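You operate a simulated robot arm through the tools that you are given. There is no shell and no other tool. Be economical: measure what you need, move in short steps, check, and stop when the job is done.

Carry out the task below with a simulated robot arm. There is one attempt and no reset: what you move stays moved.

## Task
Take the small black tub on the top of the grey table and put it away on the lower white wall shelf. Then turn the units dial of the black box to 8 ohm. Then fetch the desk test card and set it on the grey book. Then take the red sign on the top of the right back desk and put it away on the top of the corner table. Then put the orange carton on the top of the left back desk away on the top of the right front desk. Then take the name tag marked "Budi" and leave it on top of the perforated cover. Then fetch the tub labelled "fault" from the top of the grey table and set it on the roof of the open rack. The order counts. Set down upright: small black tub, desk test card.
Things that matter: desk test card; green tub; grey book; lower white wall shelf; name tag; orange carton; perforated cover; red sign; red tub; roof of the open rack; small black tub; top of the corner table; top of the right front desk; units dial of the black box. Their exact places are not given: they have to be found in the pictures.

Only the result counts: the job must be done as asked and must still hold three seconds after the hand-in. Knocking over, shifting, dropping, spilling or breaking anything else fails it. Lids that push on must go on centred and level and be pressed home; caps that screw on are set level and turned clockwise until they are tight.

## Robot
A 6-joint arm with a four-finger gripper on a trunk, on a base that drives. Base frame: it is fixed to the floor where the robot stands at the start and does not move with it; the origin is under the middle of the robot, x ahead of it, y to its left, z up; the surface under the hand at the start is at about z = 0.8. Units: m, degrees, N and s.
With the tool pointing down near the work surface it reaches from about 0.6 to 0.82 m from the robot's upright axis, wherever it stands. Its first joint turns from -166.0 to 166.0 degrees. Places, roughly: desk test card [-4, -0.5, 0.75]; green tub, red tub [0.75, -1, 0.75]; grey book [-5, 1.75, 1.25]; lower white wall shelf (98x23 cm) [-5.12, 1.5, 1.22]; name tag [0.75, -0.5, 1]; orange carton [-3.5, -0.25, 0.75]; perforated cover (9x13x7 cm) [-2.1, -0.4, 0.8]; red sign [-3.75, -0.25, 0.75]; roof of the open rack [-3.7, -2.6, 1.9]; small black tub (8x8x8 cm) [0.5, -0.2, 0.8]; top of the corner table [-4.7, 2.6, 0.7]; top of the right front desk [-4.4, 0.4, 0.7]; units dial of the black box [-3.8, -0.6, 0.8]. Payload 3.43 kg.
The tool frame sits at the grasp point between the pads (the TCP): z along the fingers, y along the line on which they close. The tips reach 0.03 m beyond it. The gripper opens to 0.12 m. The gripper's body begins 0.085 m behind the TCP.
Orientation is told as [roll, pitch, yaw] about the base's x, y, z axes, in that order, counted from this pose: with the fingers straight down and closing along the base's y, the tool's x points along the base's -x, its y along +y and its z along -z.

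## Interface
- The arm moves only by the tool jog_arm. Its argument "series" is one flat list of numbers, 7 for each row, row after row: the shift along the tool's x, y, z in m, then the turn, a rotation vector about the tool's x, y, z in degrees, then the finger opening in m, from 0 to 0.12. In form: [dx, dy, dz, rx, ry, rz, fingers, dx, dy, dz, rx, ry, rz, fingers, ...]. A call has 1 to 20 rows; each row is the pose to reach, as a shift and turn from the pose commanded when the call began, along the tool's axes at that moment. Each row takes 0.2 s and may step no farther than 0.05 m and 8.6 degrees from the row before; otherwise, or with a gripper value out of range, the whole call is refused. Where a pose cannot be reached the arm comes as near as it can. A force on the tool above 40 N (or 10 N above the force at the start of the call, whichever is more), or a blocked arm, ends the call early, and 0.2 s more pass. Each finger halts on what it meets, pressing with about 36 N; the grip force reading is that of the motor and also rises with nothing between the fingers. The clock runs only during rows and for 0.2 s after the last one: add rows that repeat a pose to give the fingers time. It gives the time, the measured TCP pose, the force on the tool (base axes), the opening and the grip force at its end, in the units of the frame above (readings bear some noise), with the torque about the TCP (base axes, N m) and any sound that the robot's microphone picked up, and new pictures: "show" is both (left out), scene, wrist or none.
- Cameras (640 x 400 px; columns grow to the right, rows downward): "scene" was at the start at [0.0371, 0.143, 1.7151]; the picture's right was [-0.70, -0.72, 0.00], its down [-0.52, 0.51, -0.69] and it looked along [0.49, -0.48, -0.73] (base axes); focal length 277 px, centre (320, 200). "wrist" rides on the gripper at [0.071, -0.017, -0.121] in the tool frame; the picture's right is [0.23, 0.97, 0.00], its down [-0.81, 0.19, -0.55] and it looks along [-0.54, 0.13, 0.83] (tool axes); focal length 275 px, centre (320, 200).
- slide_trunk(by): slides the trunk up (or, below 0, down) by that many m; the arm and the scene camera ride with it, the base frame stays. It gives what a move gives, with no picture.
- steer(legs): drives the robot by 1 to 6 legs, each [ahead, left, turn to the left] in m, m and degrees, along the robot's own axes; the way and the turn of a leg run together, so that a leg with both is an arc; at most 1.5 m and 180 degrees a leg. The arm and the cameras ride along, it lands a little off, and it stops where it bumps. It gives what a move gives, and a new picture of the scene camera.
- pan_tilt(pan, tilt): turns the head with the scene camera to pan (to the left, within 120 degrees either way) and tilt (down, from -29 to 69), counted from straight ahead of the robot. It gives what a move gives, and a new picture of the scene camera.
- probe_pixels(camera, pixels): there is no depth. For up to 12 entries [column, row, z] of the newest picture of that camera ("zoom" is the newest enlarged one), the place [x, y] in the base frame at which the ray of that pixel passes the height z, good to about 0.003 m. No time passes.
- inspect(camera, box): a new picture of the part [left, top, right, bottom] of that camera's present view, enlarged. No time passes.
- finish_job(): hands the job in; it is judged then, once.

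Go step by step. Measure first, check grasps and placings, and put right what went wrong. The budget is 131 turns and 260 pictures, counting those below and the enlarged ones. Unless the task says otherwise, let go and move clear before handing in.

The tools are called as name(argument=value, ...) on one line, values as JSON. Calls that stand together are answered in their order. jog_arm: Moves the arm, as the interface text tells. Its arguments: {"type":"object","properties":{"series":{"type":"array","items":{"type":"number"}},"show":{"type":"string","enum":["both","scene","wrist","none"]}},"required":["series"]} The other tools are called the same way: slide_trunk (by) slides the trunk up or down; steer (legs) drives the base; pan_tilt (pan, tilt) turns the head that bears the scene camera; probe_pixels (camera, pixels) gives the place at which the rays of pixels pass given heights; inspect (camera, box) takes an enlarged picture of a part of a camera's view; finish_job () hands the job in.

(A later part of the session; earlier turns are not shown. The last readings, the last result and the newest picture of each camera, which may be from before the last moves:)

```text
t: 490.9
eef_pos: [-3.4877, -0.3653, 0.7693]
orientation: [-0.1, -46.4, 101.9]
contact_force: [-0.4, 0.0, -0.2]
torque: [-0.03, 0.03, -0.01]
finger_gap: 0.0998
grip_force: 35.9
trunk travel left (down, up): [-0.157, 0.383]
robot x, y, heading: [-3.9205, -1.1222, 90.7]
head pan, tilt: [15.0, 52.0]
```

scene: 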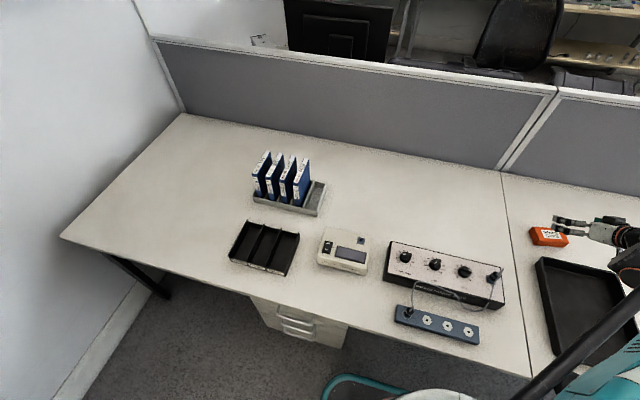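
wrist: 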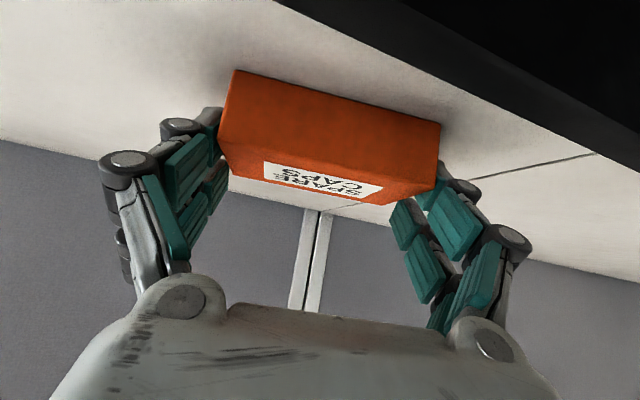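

Gripped at 0.0998. I'll lift, raise the trunk and drive out without turning: back, strafe east, then north.

jog_arm(series=[-0.03, 0, -0.03, 0, 0, 0, 0.08, -0.06, 0, -0.06, 0, 0, 0, 0.08, -0.09, 0, -0.09, 0, 0, 0, 0.08], show="wrist")

slide_trunk(by=0.38)

steer(legs=[[-0.68, 0, 0], [0, -1.2, 0], [0, -1.2, 0]])

```text
t: 491.7
eef_pos: [-3.4846, -0.3696, 0.8982]
orientation: [0.0, -46.4, 102.0]
contact_force: [0.1, -0.5, -1.0]
torque: [-0.06, 0.01, -0.01]
finger_gap: 0.0998
grip_force: 36.4
trunk travel left (down, up): [-0.157, 0.383]
robot x, y, heading: [-3.9208, -1.1249, 91.0]
head pan, tilt: [15.0, 52.0]
```

wrist: 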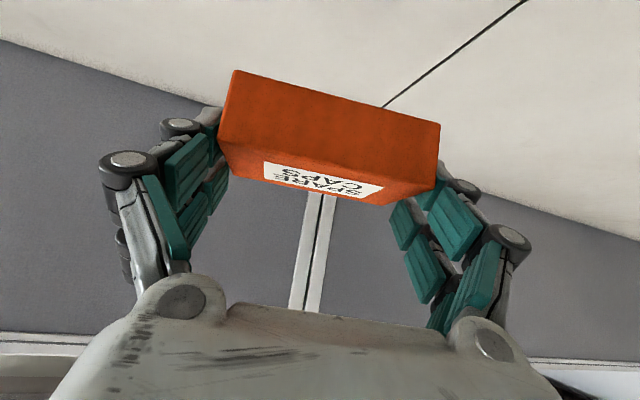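

```text
t: 495.4
eef_pos: [-3.4865, -0.3687, 1.2783]
orientation: [0.0, -46.4, 102.0]
contact_force: [0.8, 0.1, -0.8]
torque: [-0.02, 0.0, 0.01]
finger_gap: 0.0997
grip_force: 36.4
trunk travel left (down, up): [-0.537, 0.003]
robot x, y, heading: [-3.9233, -1.124, 90.8]
head pan, tilt: [15.0, 52.0]
```

```text
t: 510.5
eef_pos: [-1.0241, -1.0141, 1.2775]
orientation: [0.2, -46.4, 100.9]
contact_force: [0.2, -0.6, -1.9]
torque: [0.04, 0.03, 0.03]
finger_gap: 0.0997
grip_force: 35.8
trunk travel left (down, up): [-0.537, 0.003]
robot x, y, heading: [-1.4711, -1.7571, 90.0]
head pan, tilt: [15.0, 52.0]
```

scene: 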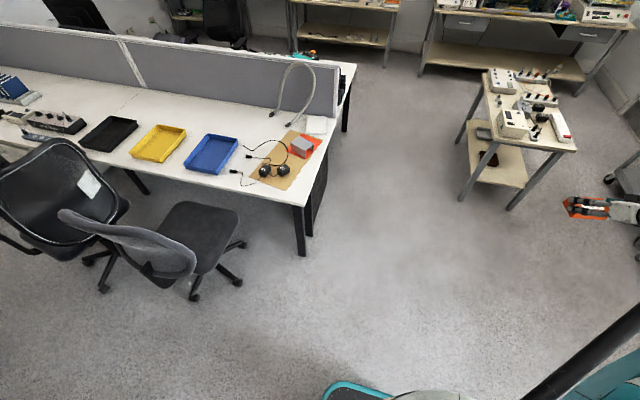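

Strafing stays straight. I'll go north, then diagonally west past the chair, and turn round to face the right front desk.

steer(legs=[[1.48, 0, 0], [1.45, 0, 0], [0.42, 1.4, 0], [0.05, 1.3, 0], [0, 0, -178]])

pan_tilt(pan=-10, tilt=50)

```text
t: 545.1
eef_pos: [-4.6348, 0.7955, 1.2786]
orientation: [-0.1, -46.4, -76.4]
contact_force: [-0.2, 0.1, -1.0]
torque: [0.04, 0.01, -0.01]
finger_gap: 0.0994
grip_force: 35.7
trunk travel left (down, up): [-0.537, 0.003]
robot x, y, heading: [-4.2233, 1.5642, -87.3]
head pan, tilt: [15.0, 52.0]
```

scene: 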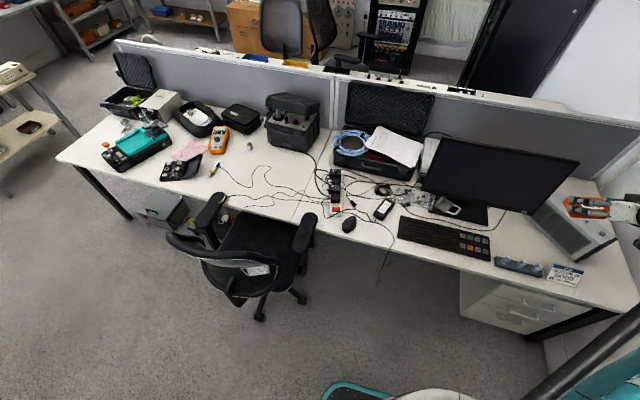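

```text
t: 546.0
eef_pos: [-4.6335, 0.7959, 1.2773]
orientation: [0.0, -46.4, -76.5]
contact_force: [0.2, -0.3, -1.4]
torque: [-0.01, 0.02, -0.02]
finger_gap: 0.0993
grip_force: 36.8
trunk travel left (down, up): [-0.537, 0.003]
robot x, y, heading: [-4.2229, 1.5638, -87.2]
head pan, tilt: [-10.0, 50.0]
```

scene: 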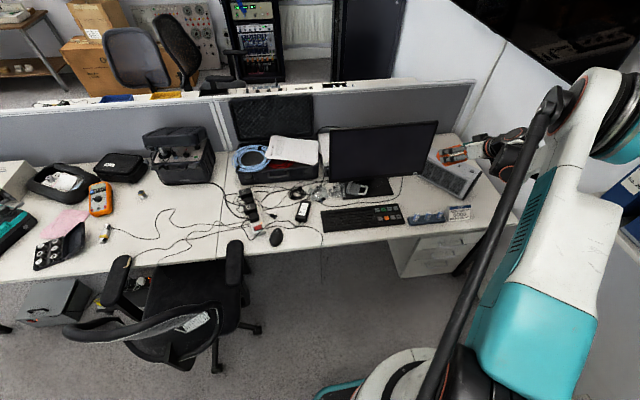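

I have a clear view of the right front desk. I'll zoom to choose a free 10×6 cm spot.

inspect(camera="scene", box=[250, 170, 410, 270])

inspect(camera="scene", box=[390, 160, 550, 260])

probe_pixels(camera="scene", pixels=[[300, 240, 0.73], [280, 248, 0.73], [318, 240, 0.73], [222, 255, 0.73], [485, 222, 0.73], [515, 222, 0.73], [475, 205, 0.73], [500, 230, 0.73], [395, 190, 0.73]])

```text
4.00 times, centred on (330, 220) of scene
```

zoom: 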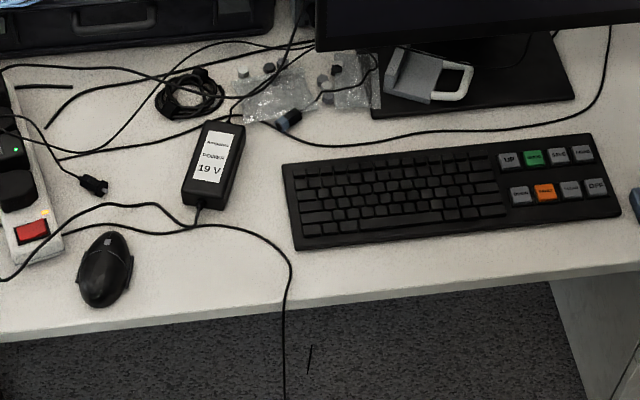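

```text
4.00 times, centred on (470, 210) of scene
```

zoom: 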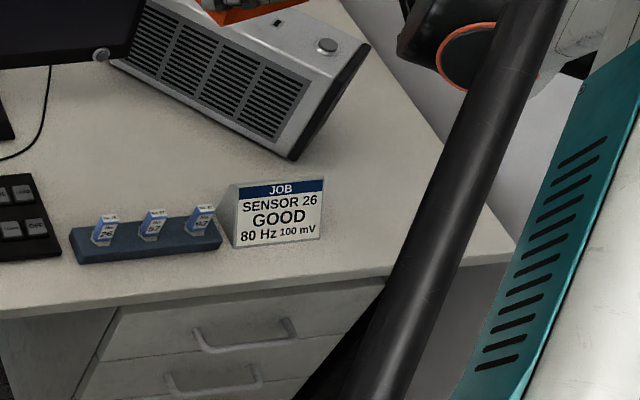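

```text
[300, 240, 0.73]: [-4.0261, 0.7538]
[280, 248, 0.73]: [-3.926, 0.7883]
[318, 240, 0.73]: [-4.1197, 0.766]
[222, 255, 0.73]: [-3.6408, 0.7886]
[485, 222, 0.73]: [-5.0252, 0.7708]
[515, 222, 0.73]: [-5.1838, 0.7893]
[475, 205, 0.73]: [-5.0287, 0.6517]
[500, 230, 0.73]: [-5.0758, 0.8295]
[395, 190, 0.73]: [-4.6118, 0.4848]
```

The best free spot is between the mouse and the cable near (-4.035, 0.735). I'll shift the base a little east and swing the carton over there, squared to the desk.

steer(legs=[[0.066, 0.117, 0]])

jog_arm(series=[-0.0077, 0.0466, 0.0081, 1, 0, 0.9, 0.08, -0.0154, 0.0931, 0.0162, 2, 0, 1.9, 0.08, -0.0231, 0.1397, 0.0242, 3, 0, 2.8, 0.08, -0.0308, 0.1862, 0.0323, 4, 0, 3.7, 0.08, -0.0385, 0.2328, 0.0404, 5, 0, 4.7, 0.08, -0.0462, 0.2794, 0.0485, 6, 0, 5.6, 0.08, -0.0539, 0.3259, 0.0566, 7, 0, 6.5, 0.08, -0.0616, 0.3725, 0.0646, 8, 0, 7.4, 0.08, -0.0693, 0.419, 0.0727, 9, 0, 8.4, 0.08, -0.077, 0.4656, 0.0808, 9.8, 0, 9.3, 0.08], show="none")

slide_trunk(by=-0.4)

inspect(camera="scene", box=[170, 140, 430, 300])

```text
t: 547.3
eef_pos: [-4.5151, 0.7364, 1.2785]
orientation: [-0.1, -46.3, -76.3]
contact_force: [1.1, -0.1, -1.4]
torque: [0.06, 0.06, -0.07]
finger_gap: 0.0995
grip_force: 36.0
trunk travel left (down, up): [-0.537, 0.003]
robot x, y, heading: [-4.1082, 1.5036, -87.2]
head pan, tilt: [-10.0, 50.0]
```

scene: 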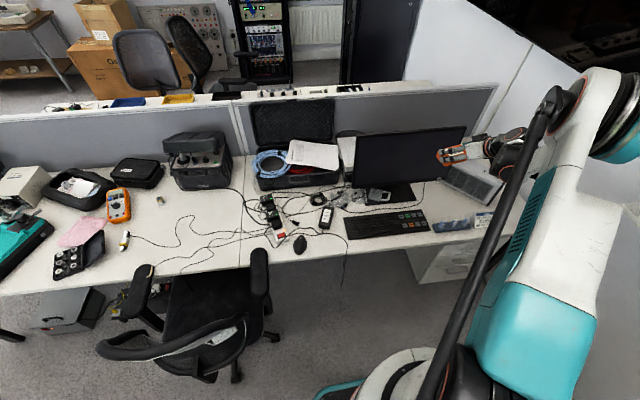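

```text
t: 549.5
eef_pos: [-4.0374, 0.7371, 1.2801]
orientation: [-0.1, -46.4, -90.0]
contact_force: [-0.1, 0.8, -0.9]
torque: [-0.03, 0.07, -0.03]
finger_gap: 0.0992
grip_force: 36.5
trunk travel left (down, up): [-0.537, 0.003]
robot x, y, heading: [-4.1008, 1.5034, -87.6]
head pan, tilt: [-10.0, 50.0]
```

```text
t: 553.4
eef_pos: [-4.0387, 0.7385, 0.8795]
orientation: [0.0, -46.4, -89.9]
contact_force: [0.1, -0.4, -1.4]
torque: [0.03, -0.02, 0.0]
finger_gap: 0.0993
grip_force: 36.3
trunk travel left (down, up): [-0.137, 0.403]
robot x, y, heading: [-4.1044, 1.5022, -87.7]
head pan, tilt: [-10.0, 50.0]
```

```text
2.46 times, centred on (300, 220) of scene
```

zoom: 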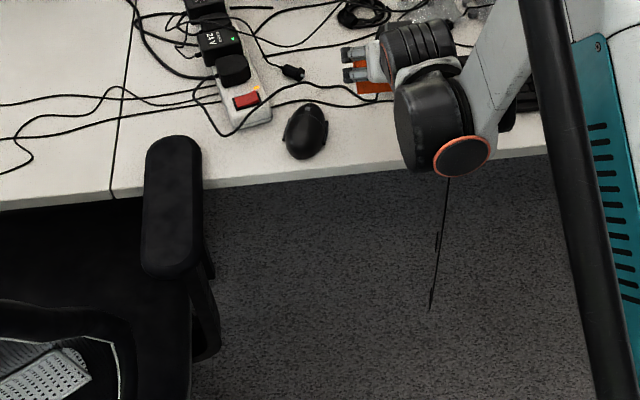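

jog_arm(series=[0.027, 0, 0.026, 0, 0, 0, 0.08, 0.051, 0, 0.0485, 0, 0, 0, 0.08], show="wrist")

inspect(camera="scene", box=[270, 140, 398, 220])

```text
t: 554.0
eef_pos: [-4.0371, 0.735, 0.8096]
orientation: [0.0, -46.4, -89.8]
contact_force: [0.8, -0.9, 0.0]
torque: [-0.03, 0.0, 0.0]
finger_gap: 0.0996
grip_force: 36.0
trunk travel left (down, up): [-0.137, 0.403]
robot x, y, heading: [-4.102, 1.5044, -87.6]
head pan, tilt: [-10.0, 50.0]
```

wrist: 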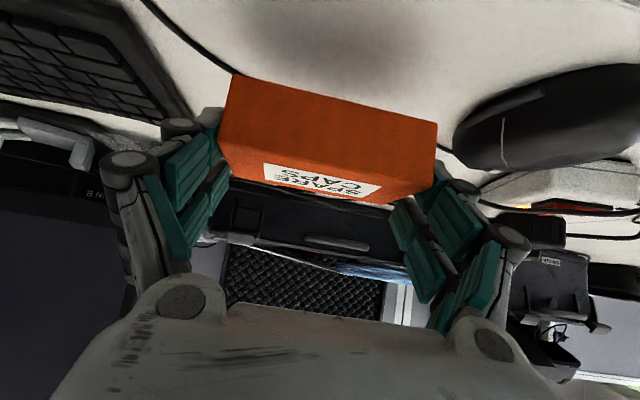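

```text
5.00 times, centred on (334, 180) of scene
```

zoom: 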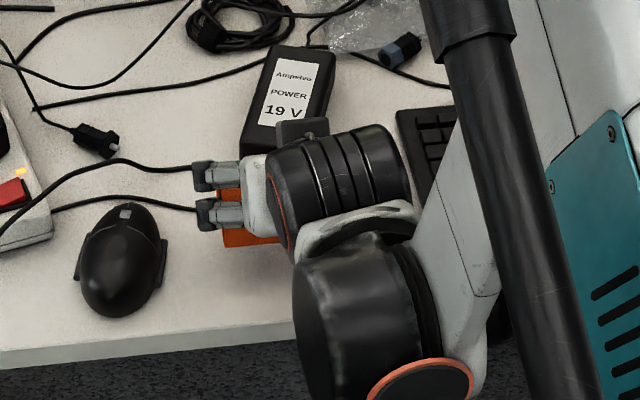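

A cable runs just behind the carton. I'll shift 1.7 cm toward the desk edge and 0.8 cm east, then lower to contact.

jog_arm(series=[0.0117, 0.008, -0.0123, 0, 0, 0, 0.08, 0.0117, 0.008, -0.0123, 0, 0, 0, 0.08, 0.0262, 0.008, 0.0015, 0, 0, 0, 0.08, 0.0363, 0.008, 0.0111, 0, 0, 0, 0.08, 0.0392, 0.008, 0.0139, 0, 0, 0, 0.08, 0.0414, 0.008, 0.016, 0, 0, 0, 0.08, 0.0435, 0.008, 0.018, 0, 0, 0, 0.08], show="wrist")

```text
t: 555.6
eef_pos: [-4.0262, 0.7332, 0.7752]
orientation: [0.1, -46.4, -90.0]
contact_force: [0.9, 0.2, -2.1]
torque: [-0.02, -0.02, 0.03]
finger_gap: 0.0993
grip_force: 35.9
out of reach, approached as far as the arm can: row 1, 2, 3, 4, 5, 6, 7
trunk travel left (down, up): [-0.137, 0.403]
robot x, y, heading: [-4.1024, 1.5035, -87.8]
head pan, tilt: [-10.0, 50.0]
```

wrist: 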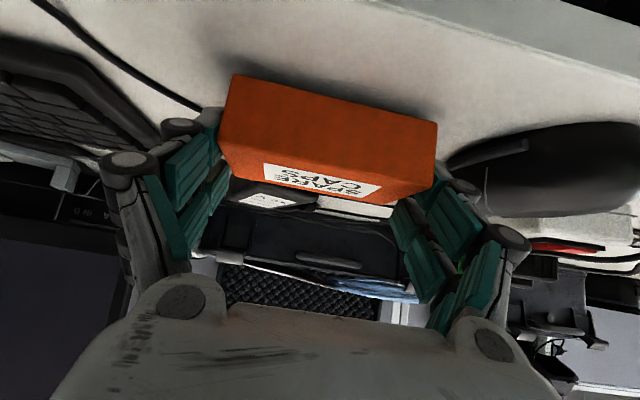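

The arm is at its inner limit. I'll nudge the base back 1.8 cm instead and use the trunk for the last millimetres.

steer(legs=[[-0.018, 0, 0]])

slide_trunk(by=-0.01)

inspect(camera="wrist", box=[1, 1, 639, 399])

```text
t: 556.4
eef_pos: [-4.0271, 0.7523, 0.7753]
orientation: [0.0, -46.3, -90.0]
contact_force: [-0.1, -0.1, -1.5]
torque: [0.03, 0.0, 0.0]
finger_gap: 0.0995
grip_force: 35.4
trunk travel left (down, up): [-0.137, 0.403]
robot x, y, heading: [-4.1047, 1.5228, -87.8]
head pan, tilt: [-10.0, 50.0]
```

scene: 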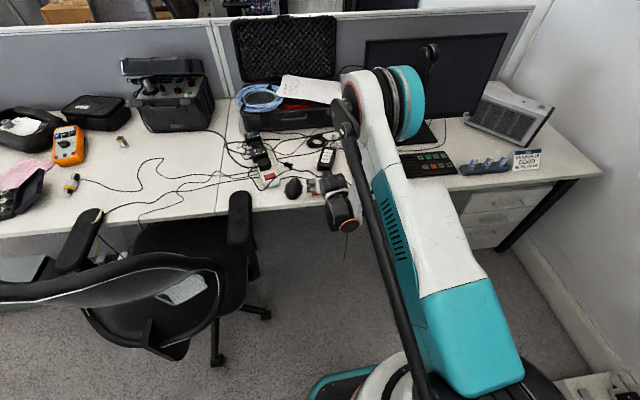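

```text
t: 556.9
eef_pos: [-4.0278, 0.7528, 0.7684]
orientation: [0.0, -46.6, -90.1]
contact_force: [-1.5, -6.6, 31.0]
torque: [-0.55, -0.13, -0.13]
finger_gap: 0.1
grip_force: 35.5
trunk travel left (down, up): [-0.127, 0.413]
robot x, y, heading: [-4.1026, 1.5238, -87.7]
head pan, tilt: [-10.0, 50.0]
```

```text
1.00 times, centred on (320, 200) of wrist (not enlarged: the box is as wide or as high as the picture)
```

zoom: 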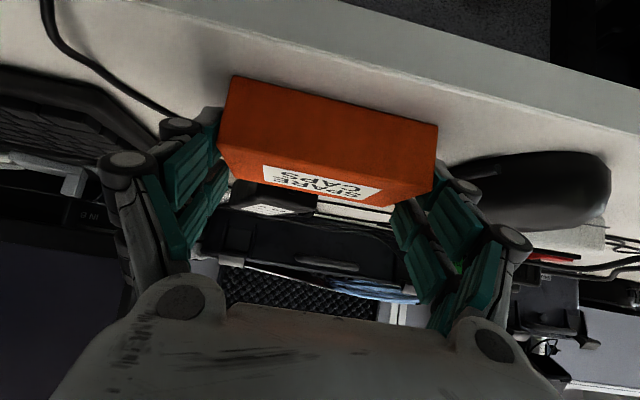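

Contact at z 0.768: the carton is on the desk. I'll open just 4 mm per side to stay clear of the mouse, then rise vertically with the trunk.

jog_arm(series=[0, 0, 0, 0, 0, 0, 0.107, 0, 0, 0, 0, 0, 0, 0.109], show="none")

slide_trunk(by=0.4)

inspect(camera="scene", box=[230, 170, 390, 290])

```text
t: 557.5
eef_pos: [-4.0285, 0.7517, 0.7653]
orientation: [-0.1, -46.2, -90.0]
contact_force: [-0.2, -0.1, -0.5]
torque: [-0.01, 0.01, 0.0]
finger_gap: 0.109
grip_force: 0.1
trunk travel left (down, up): [-0.127, 0.413]
robot x, y, heading: [-4.1013, 1.5219, -87.7]
head pan, tilt: [-10.0, 50.0]
```

```text
t: 561.4
eef_pos: [-4.0275, 0.7517, 1.1654]
orientation: [0.0, -46.3, -90.0]
contact_force: [-0.2, -1.4, -0.4]
torque: [-0.03, 0.02, -0.01]
finger_gap: 0.1089
grip_force: 0.1
trunk travel left (down, up): [-0.527, 0.013]
robot x, y, heading: [-4.1019, 1.5214, -87.6]
head pan, tilt: [-10.0, 50.0]
```

```text
3.33 times, centred on (310, 230) of scene
```

zoom: 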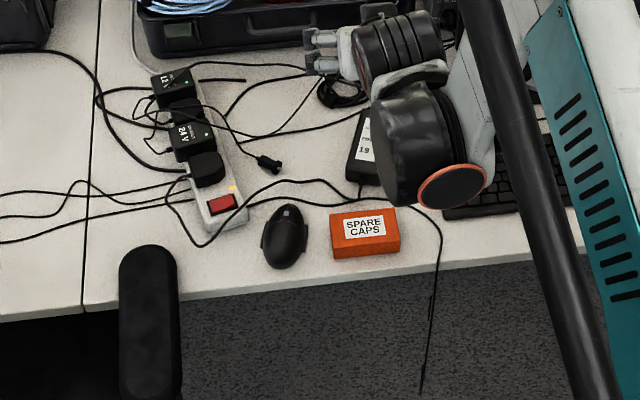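

The carton is on the right front desk beside the mouse, untouched cables around it. Next is the name tag: I'll raise the arm and drive east, then south toward the loan board.

jog_arm(series=[-0.03, 0, -0.03, 0, 0, 0, 0.109, -0.06, 0, -0.06, 0, 0, 0, 0.109, -0.09, 0, -0.09, 0, 0, 0, 0.109, -0.12, 0, -0.12, 0, 0, 0, 0.1, -0.14, 0, -0.14, 0, 0, 0, 0.1], show="none")

steer(legs=[[-0.12, 0, -2.4], [0, 1.45, 0], [0, 1.45, 0], [0, 1.05, 0]])

```text
t: 562.6
eef_pos: [-4.0267, 0.7542, 1.3656]
orientation: [0.0, -46.3, -90.0]
contact_force: [1.2, 0.5, 1.0]
torque: [-0.01, 0.0, 0.01]
finger_gap: 0.1001
grip_force: 0.3
trunk travel left (down, up): [-0.527, 0.013]
robot x, y, heading: [-4.1036, 1.5246, -87.5]
head pan, tilt: [-10.0, 50.0]
```

```text
t: 582.0
eef_pos: [-0.2613, 0.6733, 1.366]
orientation: [-0.1, -46.4, -96.7]
contact_force: [0.5, -0.6, 0.7]
torque: [-0.01, 0.03, -0.03]
finger_gap: 0.1
grip_force: 0.0
trunk travel left (down, up): [-0.527, 0.013]
robot x, y, heading: [-0.2466, 1.4454, -94.5]
head pan, tilt: [-10.0, 50.0]
```

scene: 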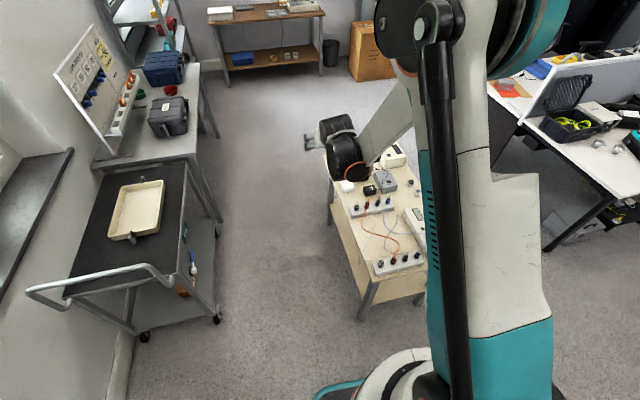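

steer(legs=[[0, 0.17, 4.5], [1.1, 0, 0], [0, 0, 90]])

pan_tilt(pan=-45, tilt=40)

inspect(camera="scene", box=[200, 80, 520, 280])

```text
t: 592.6
eef_pos: [0.7148, 0.3834, 1.3643]
orientation: [-0.1, -46.5, -1.1]
contact_force: [-0.2, 0.1, 0.3]
torque: [0.01, -0.01, -0.04]
finger_gap: 0.0998
grip_force: 0.1
trunk travel left (down, up): [-0.527, 0.013]
robot x, y, heading: [-0.0557, 0.3217, 1.2]
head pan, tilt: [-10.0, 50.0]
```

scene: 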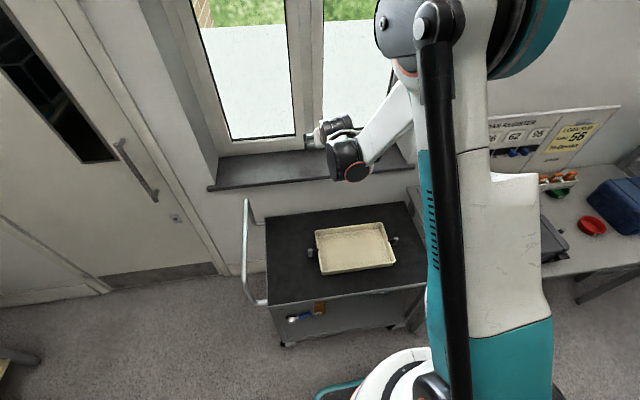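

```text
t: 593.6
eef_pos: [0.7157, 0.3827, 1.3656]
orientation: [0.0, -46.3, -1.0]
contact_force: [0.5, 0.0, -0.7]
torque: [0.01, 0.0, 0.01]
finger_gap: 0.1001
grip_force: 0.0
trunk travel left (down, up): [-0.527, 0.013]
robot x, y, heading: [-0.0551, 0.3214, 1.1]
head pan, tilt: [-45.0, 40.0]
```

scene: 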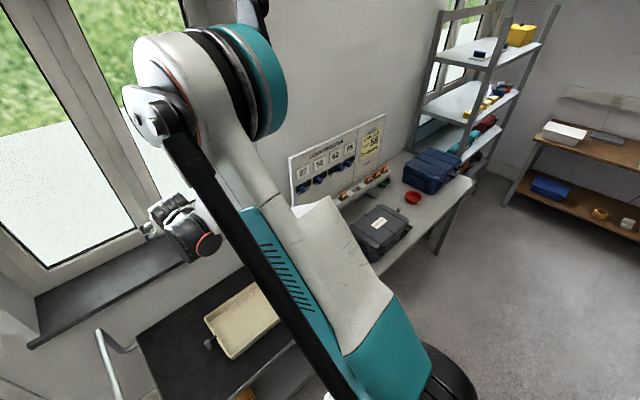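

```text
2.00 times, centred on (360, 180) of scene
```

zoom: 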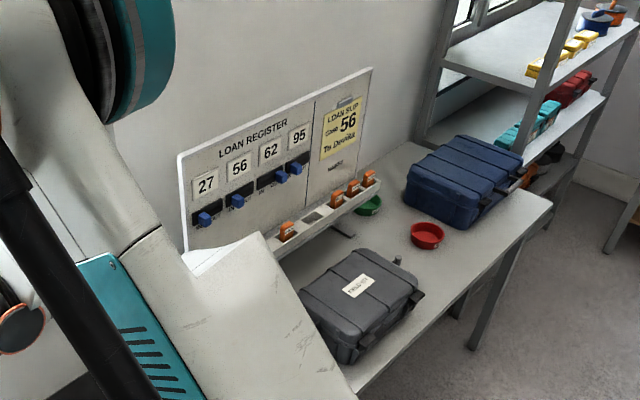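

inspect(camera="scene", box=[328, 160, 400, 205])

inspect(camera="scene", box=[376, 172, 424, 202])

probe_pixels(camera="scene", pixels=[[345, 196, 1.0], [370, 178, 1.0], [377, 174, 1.0], [385, 170, 1.0], [413, 198, 0.82], [384, 182, 0.82], [413, 198, 0.85], [384, 182, 0.85], [290, 155, 1.25]])

```text
8.89 times, centred on (364, 182) of scene
```

zoom: 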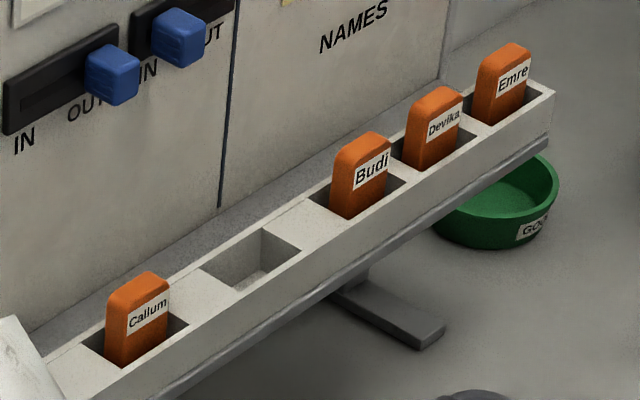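

```text
13.33 times, centred on (400, 187) of scene
```

zoom: 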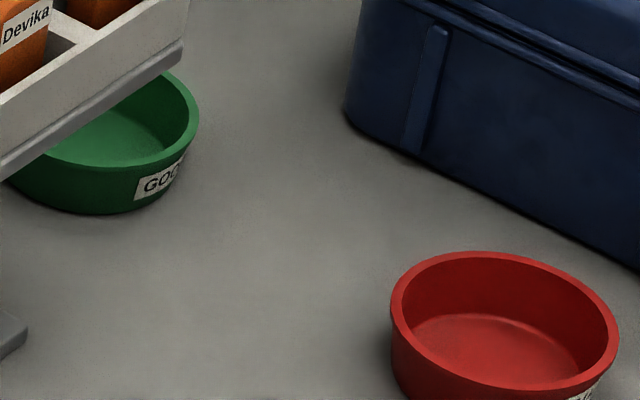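

```text
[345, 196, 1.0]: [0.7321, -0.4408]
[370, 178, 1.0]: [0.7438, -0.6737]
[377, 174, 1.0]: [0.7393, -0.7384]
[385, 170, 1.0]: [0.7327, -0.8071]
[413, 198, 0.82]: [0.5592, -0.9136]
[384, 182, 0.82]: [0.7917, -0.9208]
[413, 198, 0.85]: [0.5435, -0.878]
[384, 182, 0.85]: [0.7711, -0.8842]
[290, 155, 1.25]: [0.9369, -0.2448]
```

"Budi" is the left one of the three right-hand tags, at about y=-0.67. The green tub reads "GOOD", so the red one is the fault tub. I'll strafe in front of the tag and bring the hand down before it.

steer(legs=[[0, -0.93, -1]])

jog_arm(series=[0.015, -0.03, -0.016, 0, 0, 0, 0.06, 0.03, -0.06, -0.031, 0, 0, 0, 0.06, 0.045, -0.09, -0.047, 0, 0, 0, 0.06], show="none")

slide_trunk(by=-0.24)

pan_tilt(pan=-15, tilt=35)

inspect(camera="wrist", box=[1, 1, 639, 399])

```text
t: 598.5
eef_pos: [0.7257, -0.579, 1.3655]
orientation: [0.1, -46.3, -2.5]
contact_force: [0.1, -0.3, 0.8]
torque: [0.03, 0.0, -0.01]
finger_gap: 0.1
grip_force: 0.0
trunk travel left (down, up): [-0.527, 0.013]
robot x, y, heading: [-0.0424, -0.6224, -0.3]
head pan, tilt: [-45.0, 40.0]
```

scene: 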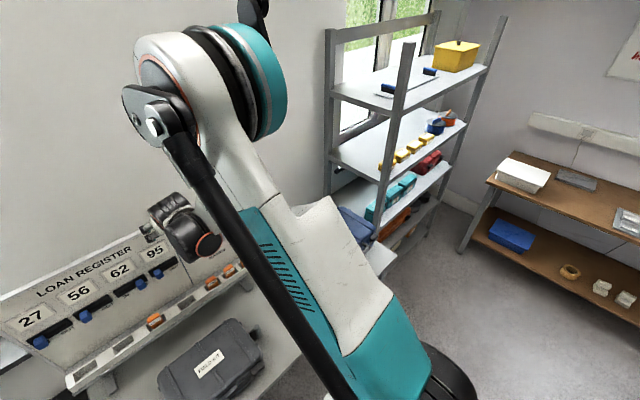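

```text
t: 599.3
eef_pos: [0.6571, -0.6697, 1.3675]
orientation: [0.1, -46.2, -2.4]
contact_force: [-0.5, -0.3, 0.5]
torque: [0.02, -0.01, 0.03]
finger_gap: 0.0602
grip_force: 0.0
trunk travel left (down, up): [-0.527, 0.013]
robot x, y, heading: [-0.0446, -0.6246, 0.2]
head pan, tilt: [-45.0, 40.0]
```

```text
t: 601.8
eef_pos: [0.6577, -0.6684, 1.1256]
orientation: [-0.1, -46.4, -2.3]
contact_force: [-0.2, -0.1, 0.1]
torque: [-0.01, -0.02, -0.02]
finger_gap: 0.0599
grip_force: 0.1
trunk travel left (down, up): [-0.287, 0.253]
robot x, y, heading: [-0.0446, -0.6232, -0.0]
head pan, tilt: [-45.0, 40.0]
```

```text
t: 602.8
eef_pos: [0.6572, -0.6677, 1.1256]
orientation: [0.1, -46.3, -2.3]
contact_force: [-0.1, 0.0, 0.6]
torque: [-0.02, 0.04, 0.01]
finger_gap: 0.0601
grip_force: 0.2
trunk travel left (down, up): [-0.287, 0.253]
robot x, y, heading: [-0.0417, -0.6232, -0.4]
head pan, tilt: [-15.0, 35.0]
```

scene: 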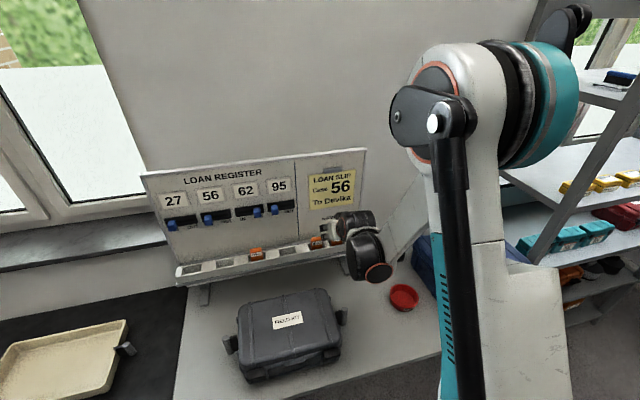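

```text
1.00 times, centred on (320, 200) of wrist (not enlarged: the box is as wide or as high as the picture)
```

zoom: 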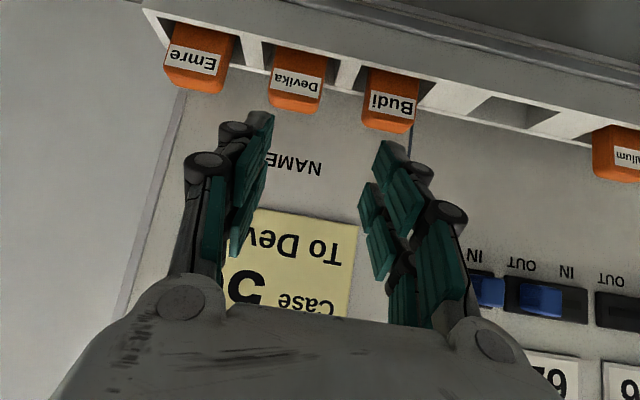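

inspect(camera="scene", box=[240, 215, 368, 295])

probe_pixels(camera="wrist", pixels=[[366, 128, 1.0], [412, 133, 1.0], [390, 130, 0.97], [390, 130, 1.0], [390, 130, 1.03], [395, 72, 0.97], [395, 72, 1.0]])

```text
5.00 times, centred on (304, 255) of scene
```

zoom: 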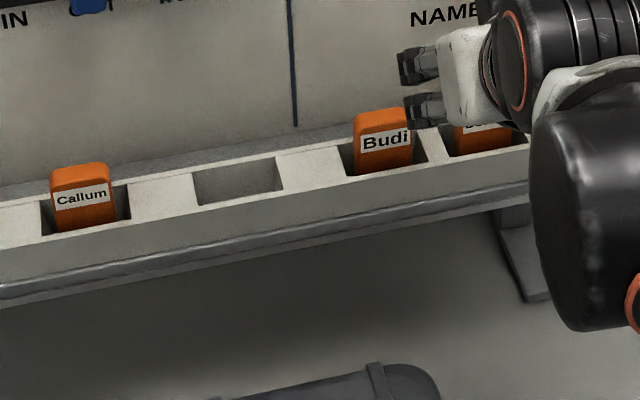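

```text
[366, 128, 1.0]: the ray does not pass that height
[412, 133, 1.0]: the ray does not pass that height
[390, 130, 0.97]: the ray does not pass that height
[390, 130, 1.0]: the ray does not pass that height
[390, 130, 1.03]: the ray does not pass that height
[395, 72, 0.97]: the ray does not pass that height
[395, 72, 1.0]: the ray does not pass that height
```

probe_pixels(camera="zoom", pixels=[[384, 112, 0.96], [384, 112, 0.98], [384, 112, 1.0], [384, 112, 1.02], [386, 172, 0.94], [386, 172, 0.96], [386, 172, 0.98], [355, 112, 0.98], [413, 112, 0.98]])

inspect(camera="wrist", box=[340, 50, 436, 150])

probe_pixels(camera="zoom", pixels=[[311, 320, 0.96], [311, 320, 0.98], [311, 320, 1.0], [311, 320, 1.02], [330, 100, 0.94], [330, 100, 0.96], [330, 100, 0.98]])

```text
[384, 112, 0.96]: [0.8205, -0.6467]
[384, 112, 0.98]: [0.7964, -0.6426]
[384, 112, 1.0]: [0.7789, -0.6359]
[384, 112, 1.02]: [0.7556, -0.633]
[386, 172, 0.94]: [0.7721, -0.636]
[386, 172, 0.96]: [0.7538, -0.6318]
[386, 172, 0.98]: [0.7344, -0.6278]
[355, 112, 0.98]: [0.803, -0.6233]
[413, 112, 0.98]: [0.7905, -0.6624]
```

```text
4.00 times, centred on (388, 100) of wrist
```

zoom: 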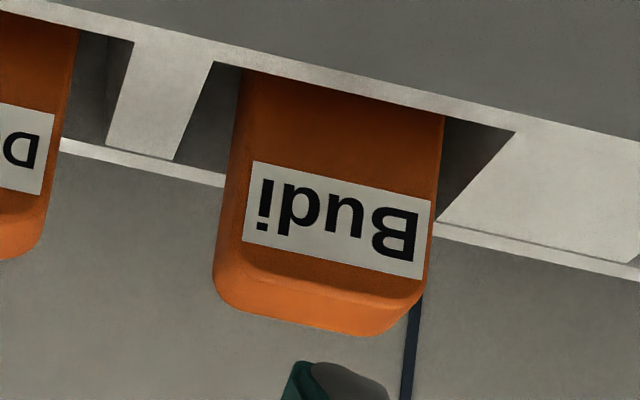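

```text
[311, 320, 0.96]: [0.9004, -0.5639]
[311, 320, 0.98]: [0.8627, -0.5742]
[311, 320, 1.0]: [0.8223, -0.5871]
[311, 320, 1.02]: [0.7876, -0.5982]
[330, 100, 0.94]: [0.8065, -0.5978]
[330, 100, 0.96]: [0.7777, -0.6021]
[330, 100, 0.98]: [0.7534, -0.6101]
```

Triangulated, the Budi tag's top is at about (0.715, -0.622, 1.057), protruding about 3 cm above the tray lip (z≈1.03). I'll align laterally and check before advancing.

jog_arm(series=[0.006, 0.0227, 0.003, 0, 0, 0, 0.054, 0.0118, 0.0454, 0.0057, 0, 0, 0, 0.054, 0.0118, 0.0454, 0.0057, 0, 0, 0, 0.054, 0.0118, 0.0454, 0.0307, 0, 0, 0, 0.054], show="wrist")

inspect(camera="scene", box=[240, 205, 368, 285])

```text
t: 603.8
eef_pos: [0.6742, -0.6229, 1.0953]
orientation: [0.1, -46.2, -2.3]
contact_force: [-0.5, -0.4, -0.8]
torque: [0.02, 0.01, 0.01]
finger_gap: 0.0535
grip_force: 0.0
trunk travel left (down, up): [-0.287, 0.253]
robot x, y, heading: [-0.0408, -0.6258, -0.1]
head pan, tilt: [-15.0, 35.0]
```

wrist: 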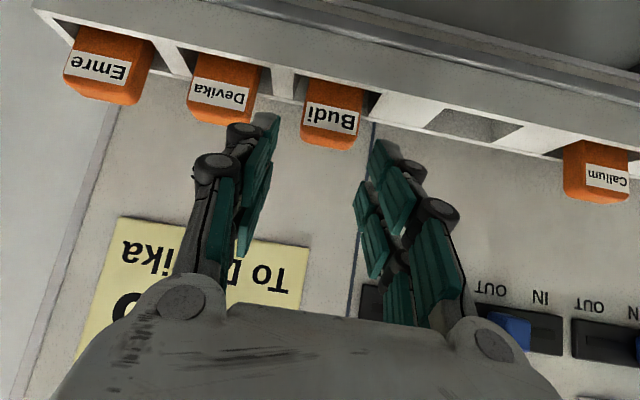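

```text
5.00 times, centred on (304, 245) of scene
```

zoom: 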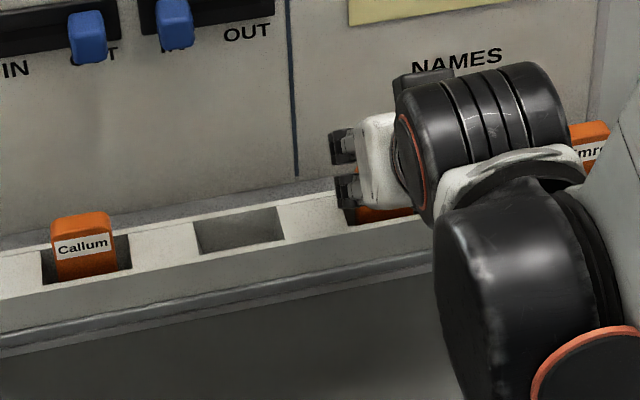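

The tag is about 4–5 mm to the left of centre. I'll correct, advance 4.3 cm and close.

jog_arm(series=[0, 0.0045, 0.0, 0, 0, 0, 0.054, 0, 0.0045, 0.025, 0, 0, 0, 0.054, 0, 0.0045, 0.043, 0, 0, 0, 0.054, 0, 0.0045, 0.043, 0, 0, 0, 0.03, 0, 0.0045, 0.043, 0, 0, 0, 0.02, 0, 0.0045, 0.043, 0, 0, 0, 0.02], show="wrist")

```text
t: 605.2
eef_pos: [0.7056, -0.6192, 1.0661]
orientation: [0.0, -46.3, -2.3]
contact_force: [-0.5, -0.4, 0.5]
torque: [0.03, -0.01, -0.01]
finger_gap: 0.0388
grip_force: 36.1
trunk travel left (down, up): [-0.287, 0.253]
robot x, y, heading: [-0.0414, -0.6214, -0.0]
head pan, tilt: [-15.0, 35.0]
```

wrist: 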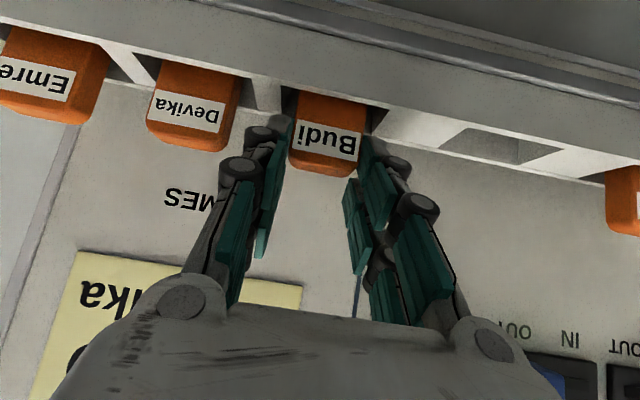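

"Budi" is gripped (0.039). I'll lift it out vertically with the trunk, drive round to the east end of the left back desk and look at the perforated cover.

slide_trunk(by=0.25)

steer(legs=[[-0.35, 0, 0], [0, -0.33, 0], [-0.95, 0, 0], [0, 0, 180], [0, -0.48, 0]])

pan_tilt(pan=10, tilt=55)

inspect(camera="wrist", box=[1, 1, 639, 399])

```text
t: 607.8
eef_pos: [0.7058, -0.6195, 1.317]
orientation: [0.1, -46.3, -2.3]
contact_force: [-0.1, -0.1, -0.7]
torque: [-0.01, 0.0, -0.02]
finger_gap: 0.039
grip_force: 36.3
trunk travel left (down, up): [-0.537, 0.003]
robot x, y, heading: [-0.0447, -0.6223, 0.0]
head pan, tilt: [-15.0, 35.0]
```

```text
t: 626.6
eef_pos: [-2.1685, -0.5288, 1.3157]
orientation: [0.0, -46.3, -176.7]
contact_force: [-0.1, 0.2, 0.4]
torque: [0.0, 0.0, 0.02]
finger_gap: 0.0388
grip_force: 35.7
trunk travel left (down, up): [-0.537, 0.003]
robot x, y, heading: [-1.422, -0.4508, -174.7]
head pan, tilt: [-15.0, 35.0]
```

scene: 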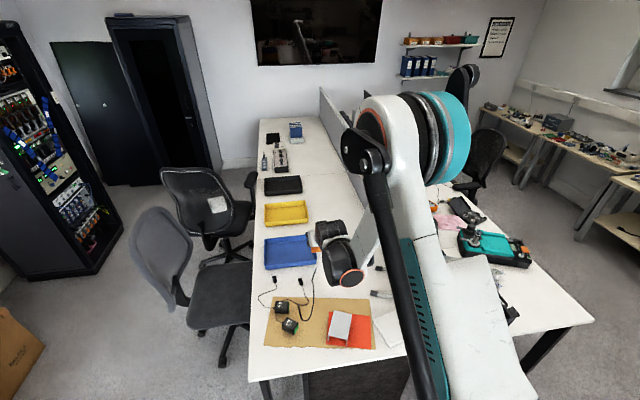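

```text
t: 627.5
eef_pos: [-2.1697, -0.5287, 1.3167]
orientation: [0.0, -46.3, -176.6]
contact_force: [0.1, 1.3, -1.1]
torque: [0.0, -0.01, 0.02]
finger_gap: 0.0388
grip_force: 36.2
trunk travel left (down, up): [-0.537, 0.003]
robot x, y, heading: [-1.4252, -0.4502, -174.5]
head pan, tilt: [10.0, 55.0]
```

scene: 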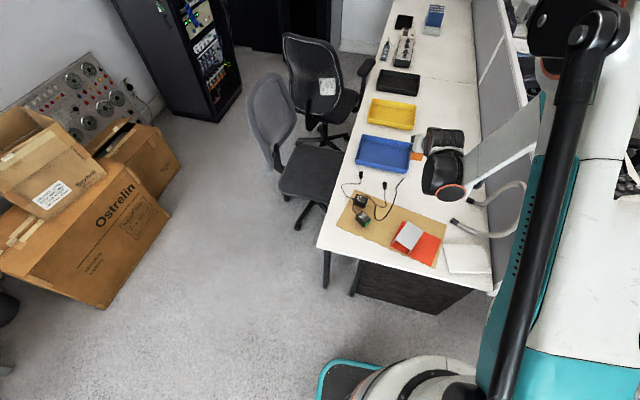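

```text
1.00 times, centred on (320, 200) of wrist (not enlarged: the box is as wide or as high as the picture)
```

zoom: 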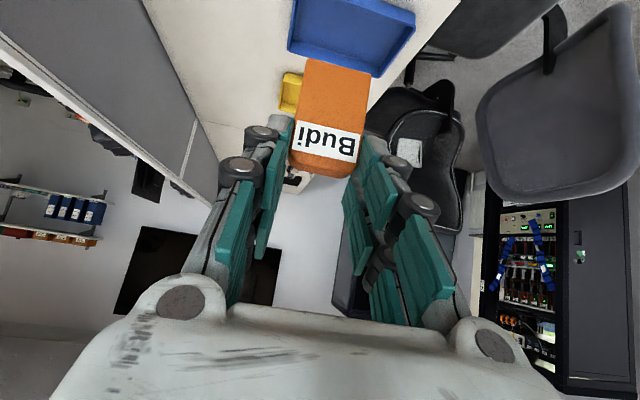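

inspect(camera="scene", box=[376, 210, 448, 265])

probe_pixels(camera="scene", pixels=[[408, 235, 0.8], [400, 222, 0.8], [423, 230, 0.8], [391, 245, 0.8], [412, 252, 0.8], [408, 235, 0.79]])

```text
7.27 times, centred on (412, 238) of scene
```

zoom: 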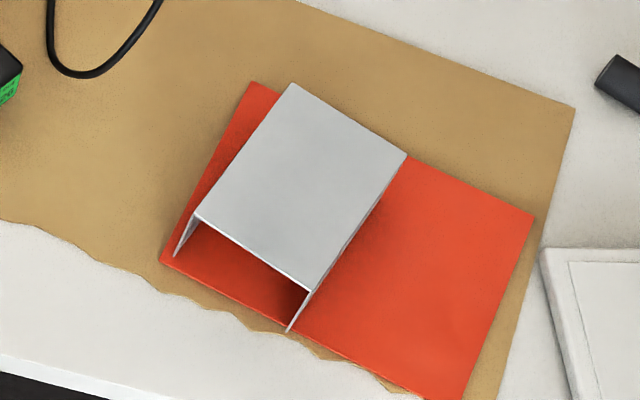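

```text
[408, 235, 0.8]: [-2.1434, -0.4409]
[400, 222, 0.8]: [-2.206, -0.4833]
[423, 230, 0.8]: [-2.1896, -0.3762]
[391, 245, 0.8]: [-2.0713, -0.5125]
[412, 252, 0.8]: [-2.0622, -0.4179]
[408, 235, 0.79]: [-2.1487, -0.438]
```

The cover's top centre is at about (-2.139, -0.434, 0.80), and the tag hangs about 8 cm below the TCP. I'll align over it and lower the trunk 0.4 m.

jog_arm(series=[0.0107, -0.0311, -0.0112, 0, 0, 0, 0.02, 0.0215, -0.0623, -0.0225, 0, 0, 0, 0.02, 0.0322, -0.0934, -0.0337, 0, 0, 0, 0.02], show="none")

slide_trunk(by=-0.4)

inspect(camera="scene", box=[370, 90, 530, 200])

inspect(camera="wrist", box=[1, 1, 639, 399])

```text
t: 628.3
eef_pos: [-2.1269, -0.4326, 1.3175]
orientation: [0.0, -46.4, -176.6]
contact_force: [0.8, 0.2, -0.8]
torque: [-0.06, 0.02, 0.03]
finger_gap: 0.0387
grip_force: 35.9
trunk travel left (down, up): [-0.537, 0.003]
robot x, y, heading: [-1.4225, -0.4513, -174.1]
head pan, tilt: [10.0, 55.0]
```

```text
t: 632.1
eef_pos: [-2.1265, -0.4336, 0.9176]
orientation: [0.0, -46.3, -176.6]
contact_force: [1.3, -0.2, -1.0]
torque: [0.0, -0.01, -0.03]
finger_gap: 0.0389
grip_force: 36.3
trunk travel left (down, up): [-0.137, 0.403]
robot x, y, heading: [-1.4244, -0.4515, -174.4]
head pan, tilt: [10.0, 55.0]
```

```text
3.64 times, centred on (450, 145) of scene
```

zoom: 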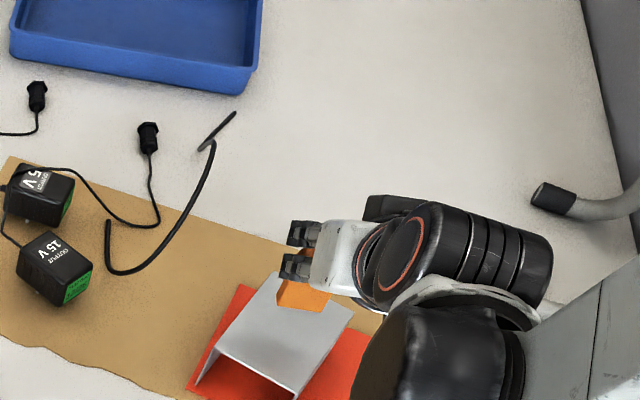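

```text
1.00 times, centred on (320, 200) of wrist (not enlarged: the box is as wide or as high as the picture)
```

zoom: 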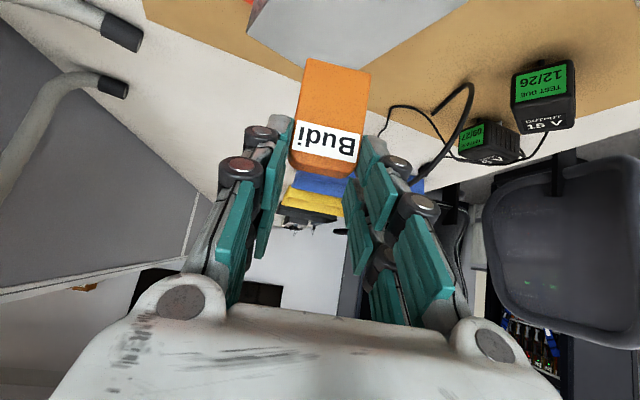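

The tag is over the middle of the cover. I'll lower the last centimetres, release and rise vertically.

slide_trunk(by=-0.028)

jog_arm(series=[0.002, 0, 0.002, 0, 0, 0, 0.02, 0.004, 0, 0.004, 0, 0, 0, 0.02, 0.006, 0, 0.006, 0, 0, 0, 0.02, 0.0075, 0, 0.0075, 0, 0, 0, 0.02], show="wrist")

inspect(camera="scene", box=[390, 110, 518, 200])

```text
t: 632.9
eef_pos: [-2.1264, -0.4349, 0.889]
orientation: [0.0, -46.3, -176.6]
contact_force: [1.0, -0.3, -0.1]
torque: [0.0, -0.01, 0.01]
finger_gap: 0.0388
grip_force: 36.1
trunk travel left (down, up): [-0.109, 0.431]
robot x, y, heading: [-1.4217, -0.4492, -174.3]
head pan, tilt: [10.0, 55.0]
```

```text
t: 633.9
eef_pos: [-2.1265, -0.4346, 0.878]
orientation: [-0.1, -46.3, -176.6]
contact_force: [-0.8, 0.7, -1.2]
torque: [0.02, 0.0, 0.02]
finger_gap: 0.0388
grip_force: 36.3
trunk travel left (down, up): [-0.109, 0.431]
robot x, y, heading: [-1.4293, -0.4517, -174.6]
head pan, tilt: [10.0, 55.0]
```

wrist: 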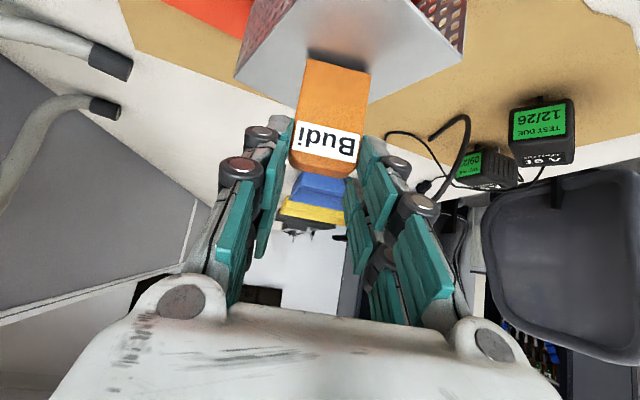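

```text
4.44 times, centred on (454, 155) of scene
```

zoom: 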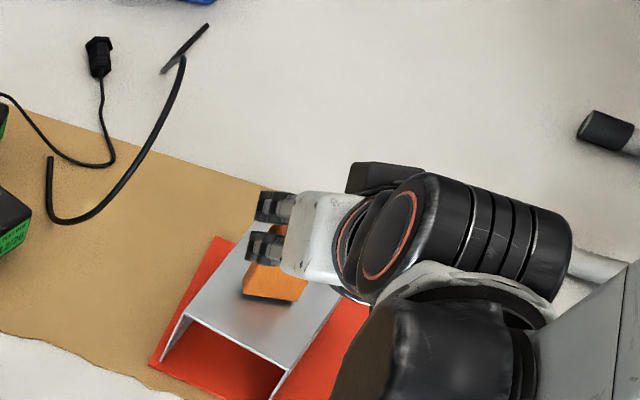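

Not touching yet. I'll creep down until contact, then open and rise.

jog_arm(series=[0.002, 0, 0.002, 0, 0, 0, 0.02, 0.004, 0, 0.004, 0, 0, 0, 0.02, 0.0055, 0, 0.0055, 0, 0, 0, 0.02, 0.007, 0, 0.007, 0, 0, 0, 0.02, 0.0085, 0, 0.0085, 0, 0, 0, 0.02, 0.01, 0, 0.01, 0, 0, 0, 0.02, 0.0115, 0, 0.0115, 0, 0, 0, 0.02], show="wrist")

```text
t: 635.5
eef_pos: [-2.1258, -0.4336, 0.8657]
orientation: [-0.1, -46.4, -176.5]
contact_force: [-2.0, -2.2, 31.7]
torque: [-0.04, 0.58, 0.0]
finger_gap: 0.039
grip_force: 36.1
trunk travel left (down, up): [-0.109, 0.431]
robot x, y, heading: [-1.4269, -0.4549, -174.3]
head pan, tilt: [10.0, 55.0]
```

wrist: 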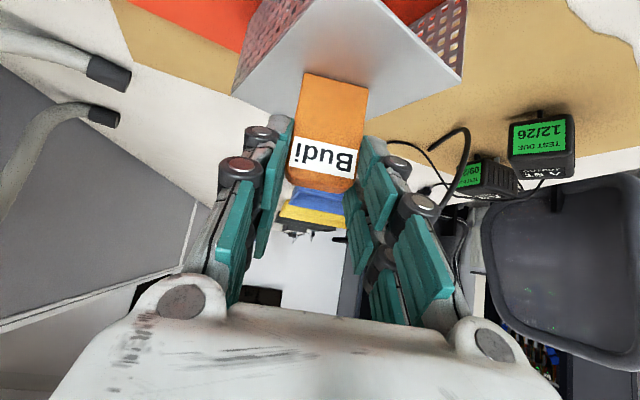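

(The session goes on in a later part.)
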